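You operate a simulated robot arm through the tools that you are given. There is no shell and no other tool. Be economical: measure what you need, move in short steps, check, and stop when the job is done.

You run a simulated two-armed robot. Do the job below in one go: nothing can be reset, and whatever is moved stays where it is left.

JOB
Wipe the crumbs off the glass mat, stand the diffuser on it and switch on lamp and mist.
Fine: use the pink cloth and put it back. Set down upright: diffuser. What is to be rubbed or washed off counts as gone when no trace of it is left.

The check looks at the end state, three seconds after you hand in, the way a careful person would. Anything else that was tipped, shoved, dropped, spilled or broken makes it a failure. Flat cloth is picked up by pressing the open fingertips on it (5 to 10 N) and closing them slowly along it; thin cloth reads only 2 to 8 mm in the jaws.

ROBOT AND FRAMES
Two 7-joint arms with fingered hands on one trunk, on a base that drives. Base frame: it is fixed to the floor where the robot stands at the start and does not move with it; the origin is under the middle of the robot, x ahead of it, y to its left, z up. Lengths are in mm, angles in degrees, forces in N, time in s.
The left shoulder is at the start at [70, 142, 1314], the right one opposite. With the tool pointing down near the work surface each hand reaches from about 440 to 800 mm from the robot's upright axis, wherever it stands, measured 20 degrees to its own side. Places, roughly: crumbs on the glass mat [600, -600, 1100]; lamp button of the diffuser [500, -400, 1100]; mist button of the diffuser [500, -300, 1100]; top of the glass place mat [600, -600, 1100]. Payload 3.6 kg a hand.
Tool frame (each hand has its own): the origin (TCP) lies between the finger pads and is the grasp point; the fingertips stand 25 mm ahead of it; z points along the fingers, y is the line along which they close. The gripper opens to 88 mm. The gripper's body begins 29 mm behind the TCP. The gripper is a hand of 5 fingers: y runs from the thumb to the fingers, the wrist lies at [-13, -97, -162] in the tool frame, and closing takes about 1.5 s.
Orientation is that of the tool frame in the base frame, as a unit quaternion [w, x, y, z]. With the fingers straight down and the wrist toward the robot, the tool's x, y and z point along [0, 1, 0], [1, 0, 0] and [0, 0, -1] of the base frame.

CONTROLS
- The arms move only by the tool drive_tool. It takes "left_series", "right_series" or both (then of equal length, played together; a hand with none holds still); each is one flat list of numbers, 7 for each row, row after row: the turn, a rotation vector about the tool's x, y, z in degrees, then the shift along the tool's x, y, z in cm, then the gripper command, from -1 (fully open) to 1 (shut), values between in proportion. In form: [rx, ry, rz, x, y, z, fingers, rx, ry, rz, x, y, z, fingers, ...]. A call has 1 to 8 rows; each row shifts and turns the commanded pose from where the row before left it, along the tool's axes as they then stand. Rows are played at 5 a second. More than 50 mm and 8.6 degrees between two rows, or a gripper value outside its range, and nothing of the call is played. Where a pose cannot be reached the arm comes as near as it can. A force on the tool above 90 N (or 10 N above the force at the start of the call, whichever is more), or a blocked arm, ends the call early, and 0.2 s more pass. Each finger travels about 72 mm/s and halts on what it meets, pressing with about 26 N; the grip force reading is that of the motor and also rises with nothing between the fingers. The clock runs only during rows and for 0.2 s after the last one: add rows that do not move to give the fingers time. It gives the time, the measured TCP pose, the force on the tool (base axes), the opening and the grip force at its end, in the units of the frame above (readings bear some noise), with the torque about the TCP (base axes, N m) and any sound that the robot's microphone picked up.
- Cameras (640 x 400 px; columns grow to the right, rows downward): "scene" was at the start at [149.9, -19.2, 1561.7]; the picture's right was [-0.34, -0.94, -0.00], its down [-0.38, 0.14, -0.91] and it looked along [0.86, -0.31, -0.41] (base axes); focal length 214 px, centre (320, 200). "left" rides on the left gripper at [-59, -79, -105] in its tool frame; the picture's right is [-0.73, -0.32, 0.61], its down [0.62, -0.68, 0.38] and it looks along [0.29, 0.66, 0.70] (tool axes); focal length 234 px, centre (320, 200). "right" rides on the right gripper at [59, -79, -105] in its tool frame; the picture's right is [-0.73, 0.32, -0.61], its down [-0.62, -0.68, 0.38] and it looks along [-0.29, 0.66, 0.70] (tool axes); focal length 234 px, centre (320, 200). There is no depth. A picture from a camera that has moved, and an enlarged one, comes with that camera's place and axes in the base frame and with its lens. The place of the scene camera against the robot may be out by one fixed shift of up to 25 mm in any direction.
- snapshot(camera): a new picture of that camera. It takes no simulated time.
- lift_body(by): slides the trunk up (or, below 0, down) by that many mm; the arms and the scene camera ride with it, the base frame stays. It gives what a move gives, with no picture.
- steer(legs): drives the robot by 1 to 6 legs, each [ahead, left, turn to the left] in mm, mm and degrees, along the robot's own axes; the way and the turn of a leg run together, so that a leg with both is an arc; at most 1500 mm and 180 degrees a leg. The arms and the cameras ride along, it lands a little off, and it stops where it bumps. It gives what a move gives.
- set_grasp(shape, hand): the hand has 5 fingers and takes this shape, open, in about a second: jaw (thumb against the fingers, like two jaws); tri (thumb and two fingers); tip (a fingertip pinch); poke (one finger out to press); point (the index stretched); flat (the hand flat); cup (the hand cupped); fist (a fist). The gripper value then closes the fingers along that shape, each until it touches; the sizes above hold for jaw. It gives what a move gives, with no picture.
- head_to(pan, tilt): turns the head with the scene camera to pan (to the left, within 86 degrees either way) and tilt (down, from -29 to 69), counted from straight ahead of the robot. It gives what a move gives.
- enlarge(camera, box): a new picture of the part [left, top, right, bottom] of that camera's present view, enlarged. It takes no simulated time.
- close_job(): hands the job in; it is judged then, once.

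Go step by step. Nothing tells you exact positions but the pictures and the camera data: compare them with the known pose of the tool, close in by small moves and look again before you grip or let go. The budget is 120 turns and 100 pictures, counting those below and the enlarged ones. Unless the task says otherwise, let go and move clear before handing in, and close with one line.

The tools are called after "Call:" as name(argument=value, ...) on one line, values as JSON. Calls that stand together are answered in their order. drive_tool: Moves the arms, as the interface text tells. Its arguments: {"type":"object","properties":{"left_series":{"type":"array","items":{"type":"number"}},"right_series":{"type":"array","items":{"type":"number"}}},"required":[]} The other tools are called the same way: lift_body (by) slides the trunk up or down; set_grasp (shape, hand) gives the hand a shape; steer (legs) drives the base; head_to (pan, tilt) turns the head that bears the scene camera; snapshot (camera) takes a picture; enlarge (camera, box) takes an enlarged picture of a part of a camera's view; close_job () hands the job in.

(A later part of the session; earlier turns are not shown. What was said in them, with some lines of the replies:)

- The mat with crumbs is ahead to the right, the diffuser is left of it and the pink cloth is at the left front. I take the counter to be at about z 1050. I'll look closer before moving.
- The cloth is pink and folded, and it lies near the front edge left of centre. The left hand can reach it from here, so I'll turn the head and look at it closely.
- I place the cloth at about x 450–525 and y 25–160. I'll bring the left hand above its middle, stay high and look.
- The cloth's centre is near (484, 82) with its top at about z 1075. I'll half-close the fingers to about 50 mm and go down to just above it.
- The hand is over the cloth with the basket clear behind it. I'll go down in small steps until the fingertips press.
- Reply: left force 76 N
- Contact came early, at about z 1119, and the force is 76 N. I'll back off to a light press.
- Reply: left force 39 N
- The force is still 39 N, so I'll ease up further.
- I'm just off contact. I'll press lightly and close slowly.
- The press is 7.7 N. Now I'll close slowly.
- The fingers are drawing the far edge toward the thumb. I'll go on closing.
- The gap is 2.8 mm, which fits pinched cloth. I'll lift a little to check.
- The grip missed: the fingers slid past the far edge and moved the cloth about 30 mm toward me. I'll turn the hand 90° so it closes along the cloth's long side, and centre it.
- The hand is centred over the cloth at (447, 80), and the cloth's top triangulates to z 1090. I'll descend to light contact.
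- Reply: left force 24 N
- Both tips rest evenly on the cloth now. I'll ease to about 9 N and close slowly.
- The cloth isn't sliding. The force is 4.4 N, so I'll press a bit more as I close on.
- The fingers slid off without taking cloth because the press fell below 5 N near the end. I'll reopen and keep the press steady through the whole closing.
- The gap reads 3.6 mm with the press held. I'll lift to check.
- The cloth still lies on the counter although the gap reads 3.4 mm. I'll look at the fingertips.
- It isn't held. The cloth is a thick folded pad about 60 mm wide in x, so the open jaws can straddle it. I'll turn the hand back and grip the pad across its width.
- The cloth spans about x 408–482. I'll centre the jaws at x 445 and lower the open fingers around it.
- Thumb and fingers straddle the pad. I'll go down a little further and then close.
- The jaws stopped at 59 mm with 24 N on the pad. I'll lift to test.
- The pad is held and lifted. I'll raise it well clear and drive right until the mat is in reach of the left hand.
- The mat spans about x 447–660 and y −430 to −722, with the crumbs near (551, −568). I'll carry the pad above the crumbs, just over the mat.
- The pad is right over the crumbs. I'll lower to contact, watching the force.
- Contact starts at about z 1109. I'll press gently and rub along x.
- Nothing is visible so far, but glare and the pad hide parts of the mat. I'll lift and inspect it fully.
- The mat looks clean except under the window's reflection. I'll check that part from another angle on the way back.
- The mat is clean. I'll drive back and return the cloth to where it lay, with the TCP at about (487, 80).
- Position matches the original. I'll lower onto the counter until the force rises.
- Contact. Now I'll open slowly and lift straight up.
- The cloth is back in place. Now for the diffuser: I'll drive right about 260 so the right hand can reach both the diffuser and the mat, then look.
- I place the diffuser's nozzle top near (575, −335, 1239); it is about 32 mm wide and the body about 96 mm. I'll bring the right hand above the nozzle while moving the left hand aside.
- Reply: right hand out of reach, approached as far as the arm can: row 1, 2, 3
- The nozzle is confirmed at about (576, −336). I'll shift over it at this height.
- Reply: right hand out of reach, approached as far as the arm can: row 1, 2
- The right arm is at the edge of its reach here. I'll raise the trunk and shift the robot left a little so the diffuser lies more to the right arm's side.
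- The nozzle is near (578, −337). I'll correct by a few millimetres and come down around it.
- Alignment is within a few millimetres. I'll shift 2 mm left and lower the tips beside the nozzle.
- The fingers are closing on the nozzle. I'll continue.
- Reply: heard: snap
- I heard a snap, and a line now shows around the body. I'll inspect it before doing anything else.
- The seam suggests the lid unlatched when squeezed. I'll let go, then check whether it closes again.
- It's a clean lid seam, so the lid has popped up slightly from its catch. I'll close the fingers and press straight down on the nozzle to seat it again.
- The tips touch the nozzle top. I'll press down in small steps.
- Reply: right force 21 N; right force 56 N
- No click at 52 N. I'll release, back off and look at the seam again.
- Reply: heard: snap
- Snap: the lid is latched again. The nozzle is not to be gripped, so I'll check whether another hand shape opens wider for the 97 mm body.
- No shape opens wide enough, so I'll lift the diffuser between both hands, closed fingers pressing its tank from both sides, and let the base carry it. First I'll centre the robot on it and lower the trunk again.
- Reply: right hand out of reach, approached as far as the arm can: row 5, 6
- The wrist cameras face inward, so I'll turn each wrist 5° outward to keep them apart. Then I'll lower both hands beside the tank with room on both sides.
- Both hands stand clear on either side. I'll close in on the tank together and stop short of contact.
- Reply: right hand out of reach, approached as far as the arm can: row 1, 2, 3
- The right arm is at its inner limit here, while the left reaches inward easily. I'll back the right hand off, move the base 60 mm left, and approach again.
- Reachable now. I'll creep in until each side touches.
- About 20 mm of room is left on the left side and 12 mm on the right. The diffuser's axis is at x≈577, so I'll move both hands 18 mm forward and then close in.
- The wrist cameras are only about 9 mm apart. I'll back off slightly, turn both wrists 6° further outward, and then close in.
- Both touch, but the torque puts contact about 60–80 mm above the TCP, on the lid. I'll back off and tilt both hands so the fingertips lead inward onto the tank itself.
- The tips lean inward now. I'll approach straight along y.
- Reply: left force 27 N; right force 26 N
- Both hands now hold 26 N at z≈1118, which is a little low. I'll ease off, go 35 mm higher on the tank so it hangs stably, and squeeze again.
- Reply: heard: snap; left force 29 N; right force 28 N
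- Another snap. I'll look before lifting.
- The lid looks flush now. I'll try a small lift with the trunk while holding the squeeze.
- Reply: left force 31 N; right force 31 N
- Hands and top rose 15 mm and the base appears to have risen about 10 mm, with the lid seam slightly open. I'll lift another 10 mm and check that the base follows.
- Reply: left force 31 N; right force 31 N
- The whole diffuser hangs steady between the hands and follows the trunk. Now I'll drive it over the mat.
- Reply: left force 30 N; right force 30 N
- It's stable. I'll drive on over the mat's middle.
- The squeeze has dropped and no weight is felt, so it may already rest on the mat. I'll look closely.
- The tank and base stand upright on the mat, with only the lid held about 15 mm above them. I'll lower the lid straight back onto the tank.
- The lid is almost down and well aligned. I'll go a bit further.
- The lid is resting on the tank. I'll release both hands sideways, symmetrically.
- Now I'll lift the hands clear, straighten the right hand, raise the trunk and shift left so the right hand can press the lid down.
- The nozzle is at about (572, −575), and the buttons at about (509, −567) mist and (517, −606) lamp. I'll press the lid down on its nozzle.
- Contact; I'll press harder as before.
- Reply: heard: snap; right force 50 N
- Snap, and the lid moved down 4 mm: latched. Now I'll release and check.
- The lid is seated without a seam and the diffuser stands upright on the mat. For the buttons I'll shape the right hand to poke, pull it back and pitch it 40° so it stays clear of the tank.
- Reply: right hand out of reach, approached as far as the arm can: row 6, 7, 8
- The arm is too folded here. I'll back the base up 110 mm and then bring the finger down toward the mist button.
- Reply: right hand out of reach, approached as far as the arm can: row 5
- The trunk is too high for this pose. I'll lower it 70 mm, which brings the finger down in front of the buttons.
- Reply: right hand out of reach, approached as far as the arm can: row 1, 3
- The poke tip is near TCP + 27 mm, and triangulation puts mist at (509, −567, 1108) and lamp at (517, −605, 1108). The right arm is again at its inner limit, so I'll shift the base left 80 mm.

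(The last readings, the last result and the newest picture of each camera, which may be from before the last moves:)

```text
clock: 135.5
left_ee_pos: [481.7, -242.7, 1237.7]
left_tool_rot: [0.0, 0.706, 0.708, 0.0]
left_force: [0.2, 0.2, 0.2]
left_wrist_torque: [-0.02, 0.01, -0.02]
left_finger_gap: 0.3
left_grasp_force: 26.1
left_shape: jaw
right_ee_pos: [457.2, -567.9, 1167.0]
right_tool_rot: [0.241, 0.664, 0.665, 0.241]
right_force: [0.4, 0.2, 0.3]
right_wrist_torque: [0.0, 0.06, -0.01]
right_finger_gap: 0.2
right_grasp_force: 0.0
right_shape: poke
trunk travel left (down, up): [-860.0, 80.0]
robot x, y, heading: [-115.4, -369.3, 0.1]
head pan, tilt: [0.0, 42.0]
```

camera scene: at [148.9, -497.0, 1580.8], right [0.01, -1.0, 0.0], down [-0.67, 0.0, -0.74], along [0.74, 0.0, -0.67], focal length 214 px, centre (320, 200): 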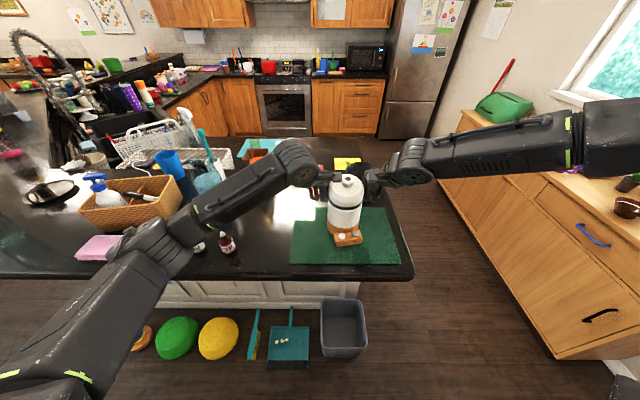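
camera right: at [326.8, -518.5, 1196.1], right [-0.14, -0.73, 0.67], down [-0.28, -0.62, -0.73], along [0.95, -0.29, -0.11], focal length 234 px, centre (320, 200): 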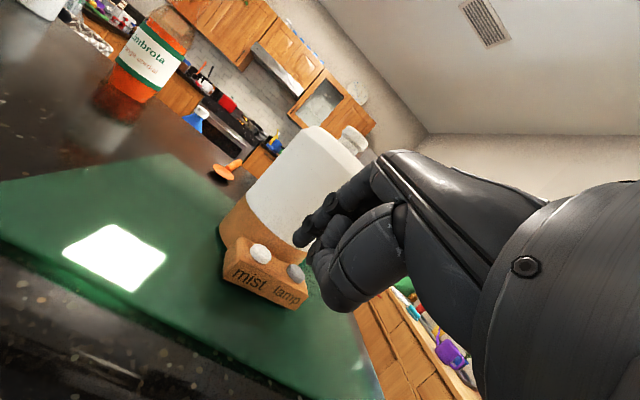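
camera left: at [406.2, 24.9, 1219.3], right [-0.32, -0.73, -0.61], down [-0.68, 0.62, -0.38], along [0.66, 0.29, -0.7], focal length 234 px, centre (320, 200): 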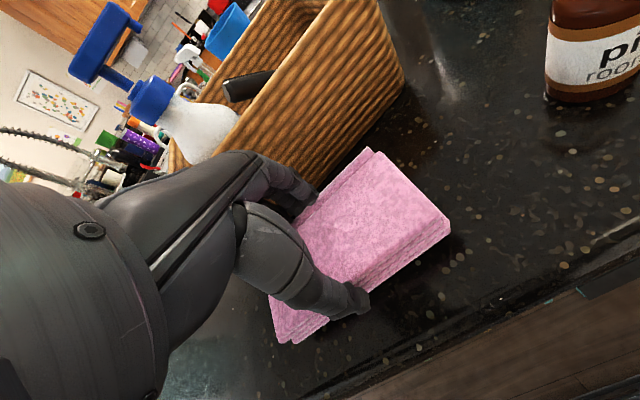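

Call:
drive_tool(right_series=[0, 0, 0, 0, 0.9, 0.75, -1, 0, 0, 0, 0, 0.9, 0.75, -1, 0, 0, 0, 0, -0.4, 1.4, -1, 0, 0, 0, 0, -0.4, 1.4, -1, 0, 0, 0, 0, 0, 0, -1])

Call:
enlarge(camera="right", box=[200, 160, 400, 320])

```text
clock: 136.7
left_ee_pos: [481.9, -242.6, 1236.0]
left_tool_rot: [-0.001, 0.706, 0.708, 0.0]
left_force: [-1.2, 0.2, 0.0]
left_wrist_torque: [0.0, 0.04, 0.01]
left_finger_gap: 0.2
left_grasp_force: 26.0
left_shape: jaw
right_ee_pos: [491.9, -569.1, 1138.1]
right_tool_rot: [0.24, 0.664, 0.666, 0.241]
right_force: [-0.4, 0.7, 0.3]
right_wrist_torque: [-0.03, -0.01, 0.03]
right_finger_gap: 0.0
right_grasp_force: 0.1
right_shape: poke
trunk travel left (down, up): [-860.0, 80.0]
robot x, y, heading: [-115.6, -368.7, 0.3]
head pan, tilt: [0.0, 42.0]
```

```text
2.50 times, centred on (300, 240) of right
camera zoom: at [362.5, -509.4, 1168.8], right [-0.14, -0.73, 0.67], down [-0.28, -0.62, -0.73], along [0.95, -0.29, -0.11], focal length 585 px, centre (370, 100)
```

zoom: 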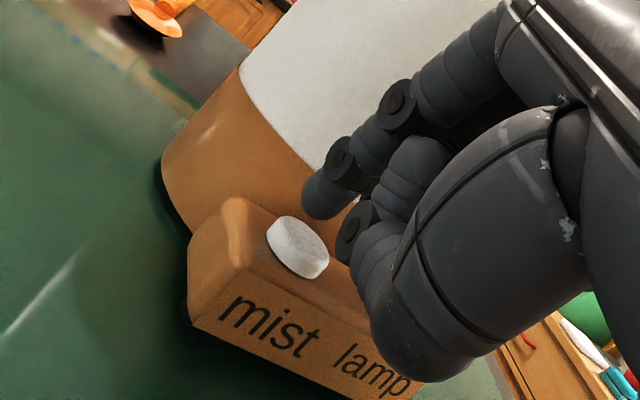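

The fingertip is just above the mist button and about 4 mm to the left of it. I'll correct and press down in small steps, listening for a click.

Call:
drive_tool(right_series=[0, 0, 0, -0.35, 0, 0, -1, 0, 0, 0, 0, -0.26, 0.31, -1, 0, 0, 0, 0, -0.16, 0.19, -1, 0, 0, 0, 0, 0, 0, -1])

```text
clock: 137.7
left_ee_pos: [481.6, -242.7, 1237.6]
left_tool_rot: [-0.001, 0.707, 0.707, 0.001]
left_force: [-0.4, -0.2, 0.0]
left_wrist_torque: [0.0, -0.04, -0.02]
left_finger_gap: 0.0
left_grasp_force: 25.8
left_shape: jaw
right_ee_pos: [490.5, -570.8, 1131.6]
right_tool_rot: [0.24, 0.664, 0.666, 0.241]
right_force: [-0.4, 0.1, -0.2]
right_wrist_torque: [-0.01, 0.0, 0.03]
right_finger_gap: 0.2
right_grasp_force: 0.1
right_shape: poke
trunk travel left (down, up): [-860.0, 80.0]
robot x, y, heading: [-111.2, -368.2, 0.2]
head pan, tilt: [0.0, 42.0]
```

Call:
drive_tool(right_series=[0, 0, 0, 0, -0.13, 0.16, -1, 0, 0, 0, 0, -0.13, 0.16, -1, 0, 0, 0, 0, 0, 0, -1])

```text
clock: 138.5
left_ee_pos: [481.5, -242.3, 1236.6]
left_tool_rot: [-0.001, 0.707, 0.707, 0.001]
left_force: [0.1, -0.2, -0.3]
left_wrist_torque: [0.03, -0.01, 0.01]
left_finger_gap: 0.0
left_grasp_force: 26.2
left_shape: jaw
right_ee_pos: [490.9, -570.8, 1129.5]
right_tool_rot: [0.241, 0.664, 0.666, 0.241]
right_force: [0.2, -0.5, 0.8]
right_wrist_torque: [0.0, -0.01, 0.0]
right_finger_gap: 0.0
right_grasp_force: 0.1
right_shape: poke
trunk travel left (down, up): [-860.0, 80.0]
robot x, y, heading: [-111.8, -367.0, 0.0]
head pan, tilt: [0.0, 42.0]
```

Call:
drive_tool(right_series=[0, 0, 0, 0, -0.13, 0.16, -1, 0, 0, 0, 0, -0.13, 0.16, -1, 0, 0, 0, 0, 0, 0, -1])

```text
clock: 139.3
left_ee_pos: [481.3, -242.7, 1236.9]
left_tool_rot: [0.001, 0.706, 0.708, 0.001]
left_force: [-0.4, -0.5, 0.6]
left_wrist_torque: [0.02, 0.04, 0.0]
left_finger_gap: 0.0
left_grasp_force: 26.1
left_shape: jaw
right_ee_pos: [491.7, -572.1, 1124.4]
right_tool_rot: [0.24, 0.664, 0.666, 0.242]
right_force: [-0.9, -0.6, 2.0]
right_wrist_torque: [-0.02, 0.0, -0.01]
right_finger_gap: 0.0
right_grasp_force: 0.1
right_shape: poke
trunk travel left (down, up): [-860.0, 80.0]
robot x, y, heading: [-112.1, -367.7, 0.0]
head pan, tilt: [0.0, 42.0]
heard: click
```

Click. I'll lift straight up and look at the diffuser.

Call:
drive_tool(right_series=[0, 0, 0, 0, 0.64, -0.77, -1, 0, 0, 0, 0, 0.64, -0.77, -1, 0, 0, 0, 0, 0, 0, -1])

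Call:
enlarge(camera="scene", box=[370, 70, 490, 220])

```text
clock: 140.1
left_ee_pos: [482.0, -243.8, 1237.3]
left_tool_rot: [-0.001, 0.706, 0.708, 0.001]
left_force: [-0.5, -1.6, 0.3]
left_wrist_torque: [0.0, -0.03, -0.01]
left_finger_gap: 0.2
left_grasp_force: 25.8
left_shape: jaw
right_ee_pos: [492.2, -570.4, 1145.6]
right_tool_rot: [0.24, 0.664, 0.666, 0.241]
right_force: [-0.7, -0.3, 0.2]
right_wrist_torque: [-0.01, -0.02, -0.03]
right_finger_gap: 0.0
right_grasp_force: 0.0
right_shape: poke
trunk travel left (down, up): [-860.0, 80.0]
robot x, y, heading: [-110.4, -367.5, -0.1]
head pan, tilt: [0.0, 42.0]
```

```text
2.67 times, centred on (430, 145) of scene
camera zoom: at [34.4, -354.9, 1543.8], right [0.0, -1.0, 0.0], down [-0.67, 0.0, -0.74], along [0.74, 0.0, -0.67], focal length 572 px, centre (27, 347)
```

zoom: 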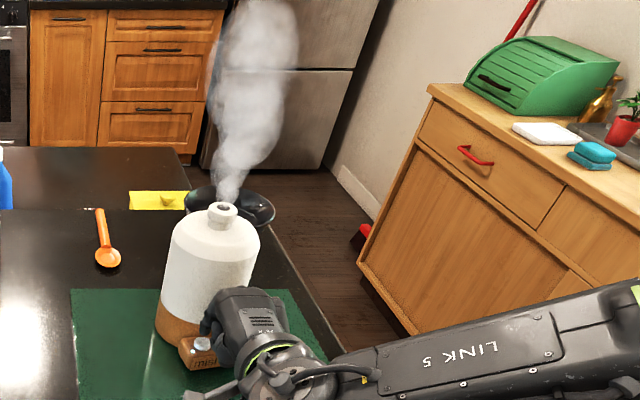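

The mist is on. Now the lamp button: 39 mm to the right and 8 mm forward, then down the same way.

Call:
drive_tool(right_series=[0, 0, 0, -2, 0.3, 0.25, -1, 0, 0, 0, -2, 0.3, 0.25, -1, 0, 0, 0, 0, -0.4, 0.5, -1, 0, 0, 0, 0, -0.4, 0.5, -1, 0, 0, 0, 0, 0, 0, -1])

```text
clock: 141.3
left_ee_pos: [481.1, -244.2, 1236.8]
left_tool_rot: [-0.001, 0.707, 0.708, 0.0]
left_force: [-0.6, 0.8, 0.4]
left_wrist_torque: [0.0, 0.01, 0.0]
left_finger_gap: 0.0
left_grasp_force: 25.9
left_shape: jaw
right_ee_pos: [498.6, -612.4, 1132.4]
right_tool_rot: [0.24, 0.664, 0.665, 0.241]
right_force: [0.8, 0.0, -0.2]
right_wrist_torque: [-0.01, 0.0, -0.02]
right_finger_gap: 0.0
right_grasp_force: 0.0
right_shape: poke
trunk travel left (down, up): [-860.0, 80.0]
robot x, y, heading: [-110.3, -368.7, -0.1]
head pan, tilt: [0.0, 42.0]
```

Call:
drive_tool(right_series=[0, 0, 0, 0.15, -0.19, 0.23, -1, 0, 0, 0, 0, -0.13, 0.16, -1, 0, 0, 0, 0, 0, 0, -1])

```text
clock: 142.1
left_ee_pos: [482.1, -243.4, 1237.9]
left_tool_rot: [0.0, 0.706, 0.708, 0.001]
left_force: [0.1, 0.0, 0.9]
left_wrist_torque: [-0.01, 0.0, -0.01]
left_finger_gap: 0.0
left_grasp_force: 26.5
left_shape: jaw
right_ee_pos: [499.0, -610.2, 1127.6]
right_tool_rot: [0.24, 0.665, 0.665, 0.242]
right_force: [-0.6, -1.7, 0.3]
right_wrist_torque: [-0.03, -0.01, 0.01]
right_finger_gap: 0.1
right_grasp_force: 0.0
right_shape: poke
trunk travel left (down, up): [-860.0, 80.0]
robot x, y, heading: [-115.4, -371.0, -0.0]
head pan, tilt: [0.0, 42.0]
heard: click
```

Click. I'll lift clear and check.

Call:
drive_tool(right_series=[0, 0, 0, 0, 0.64, -0.77, -1, 0, 0, 0, 0, 0.64, -0.77, -1, 0, 0, 0, 0, 1.3, -1.5, -1, 0, 0, 0, -3, 0, -3, -1, 0, 0, 0, -3, 0, -4, -1, 0, 0, 0, -3, 0, -4, -1, 0, 0, 0, -3, 0, -4, -1])

Call:
enlarge(camera="scene", box=[350, 70, 490, 240])

```text
clock: 143.7
left_ee_pos: [481.4, -245.2, 1239.2]
left_tool_rot: [0.001, 0.706, 0.708, 0.001]
left_force: [-0.4, 0.0, 0.0]
left_wrist_torque: [0.02, 0.02, 0.0]
left_finger_gap: 0.0
left_grasp_force: 26.0
left_shape: jaw
right_ee_pos: [399.2, -731.0, 1279.3]
right_tool_rot: [0.24, 0.664, 0.665, 0.243]
right_force: [-1.1, -1.2, -1.3]
right_wrist_torque: [0.01, 0.03, 0.0]
right_finger_gap: 0.0
right_grasp_force: 0.1
right_shape: poke
trunk travel left (down, up): [-860.0, 80.0]
robot x, y, heading: [-113.2, -364.7, 0.2]
head pan, tilt: [0.0, 42.0]
```

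```text
2.35 times, centred on (420, 155) of scene
camera zoom: at [32.4, -357.3, 1544.0], right [0.0, -1.0, 0.0], down [-0.67, 0.0, -0.74], along [0.74, 0.0, -0.67], focal length 505 px, centre (85, 306)
```

zoom: 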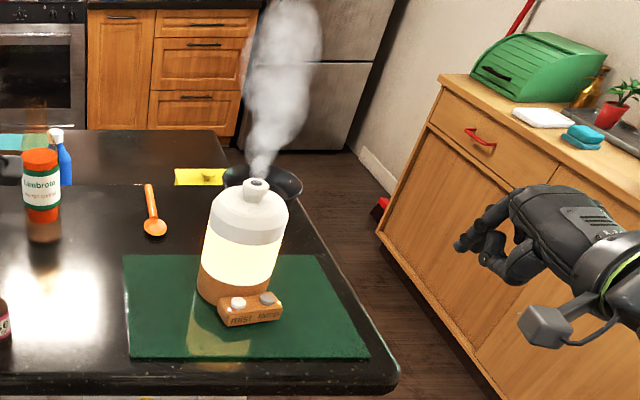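

The lamp glows and the mist rises. I'll take one last overall look.

Call:
snapshot(camera="scene")

```text
1 pictures are left
camera scene: at [32.4, -357.3, 1544.0], right [0.0, -1.0, 0.0], down [-0.67, 0.0, -0.74], along [0.74, 0.0, -0.67], focal length 214 px, centre (320, 200)
```

scene: 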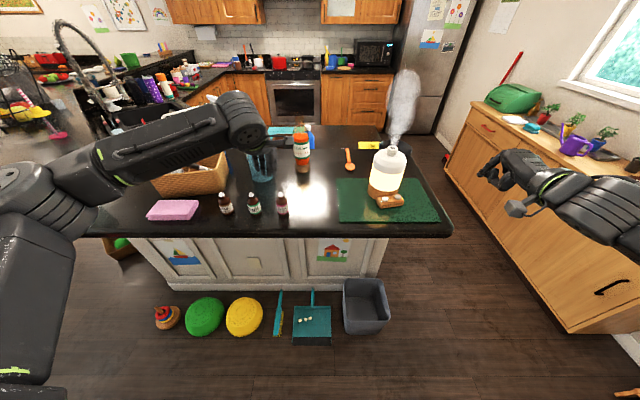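

Everything is in place: the mat is clean, the cloth is back, and the diffuser stands upright on the mat with lamp and mist on. Both hands are clear, so I'm handing in.

Call:
close_job()

```text
The job is handed in.
```

The job is handed in: the crumbs are wiped off the glass mat, the pink cloth is back where it lay, and the diffuser stands upright on the mat with its lamp and mist on. The diffuser's lid came off in the hands while I carried it, dropping the base about 20 mm upright onto the mat; I pressed the lid back on until it snapped shut.
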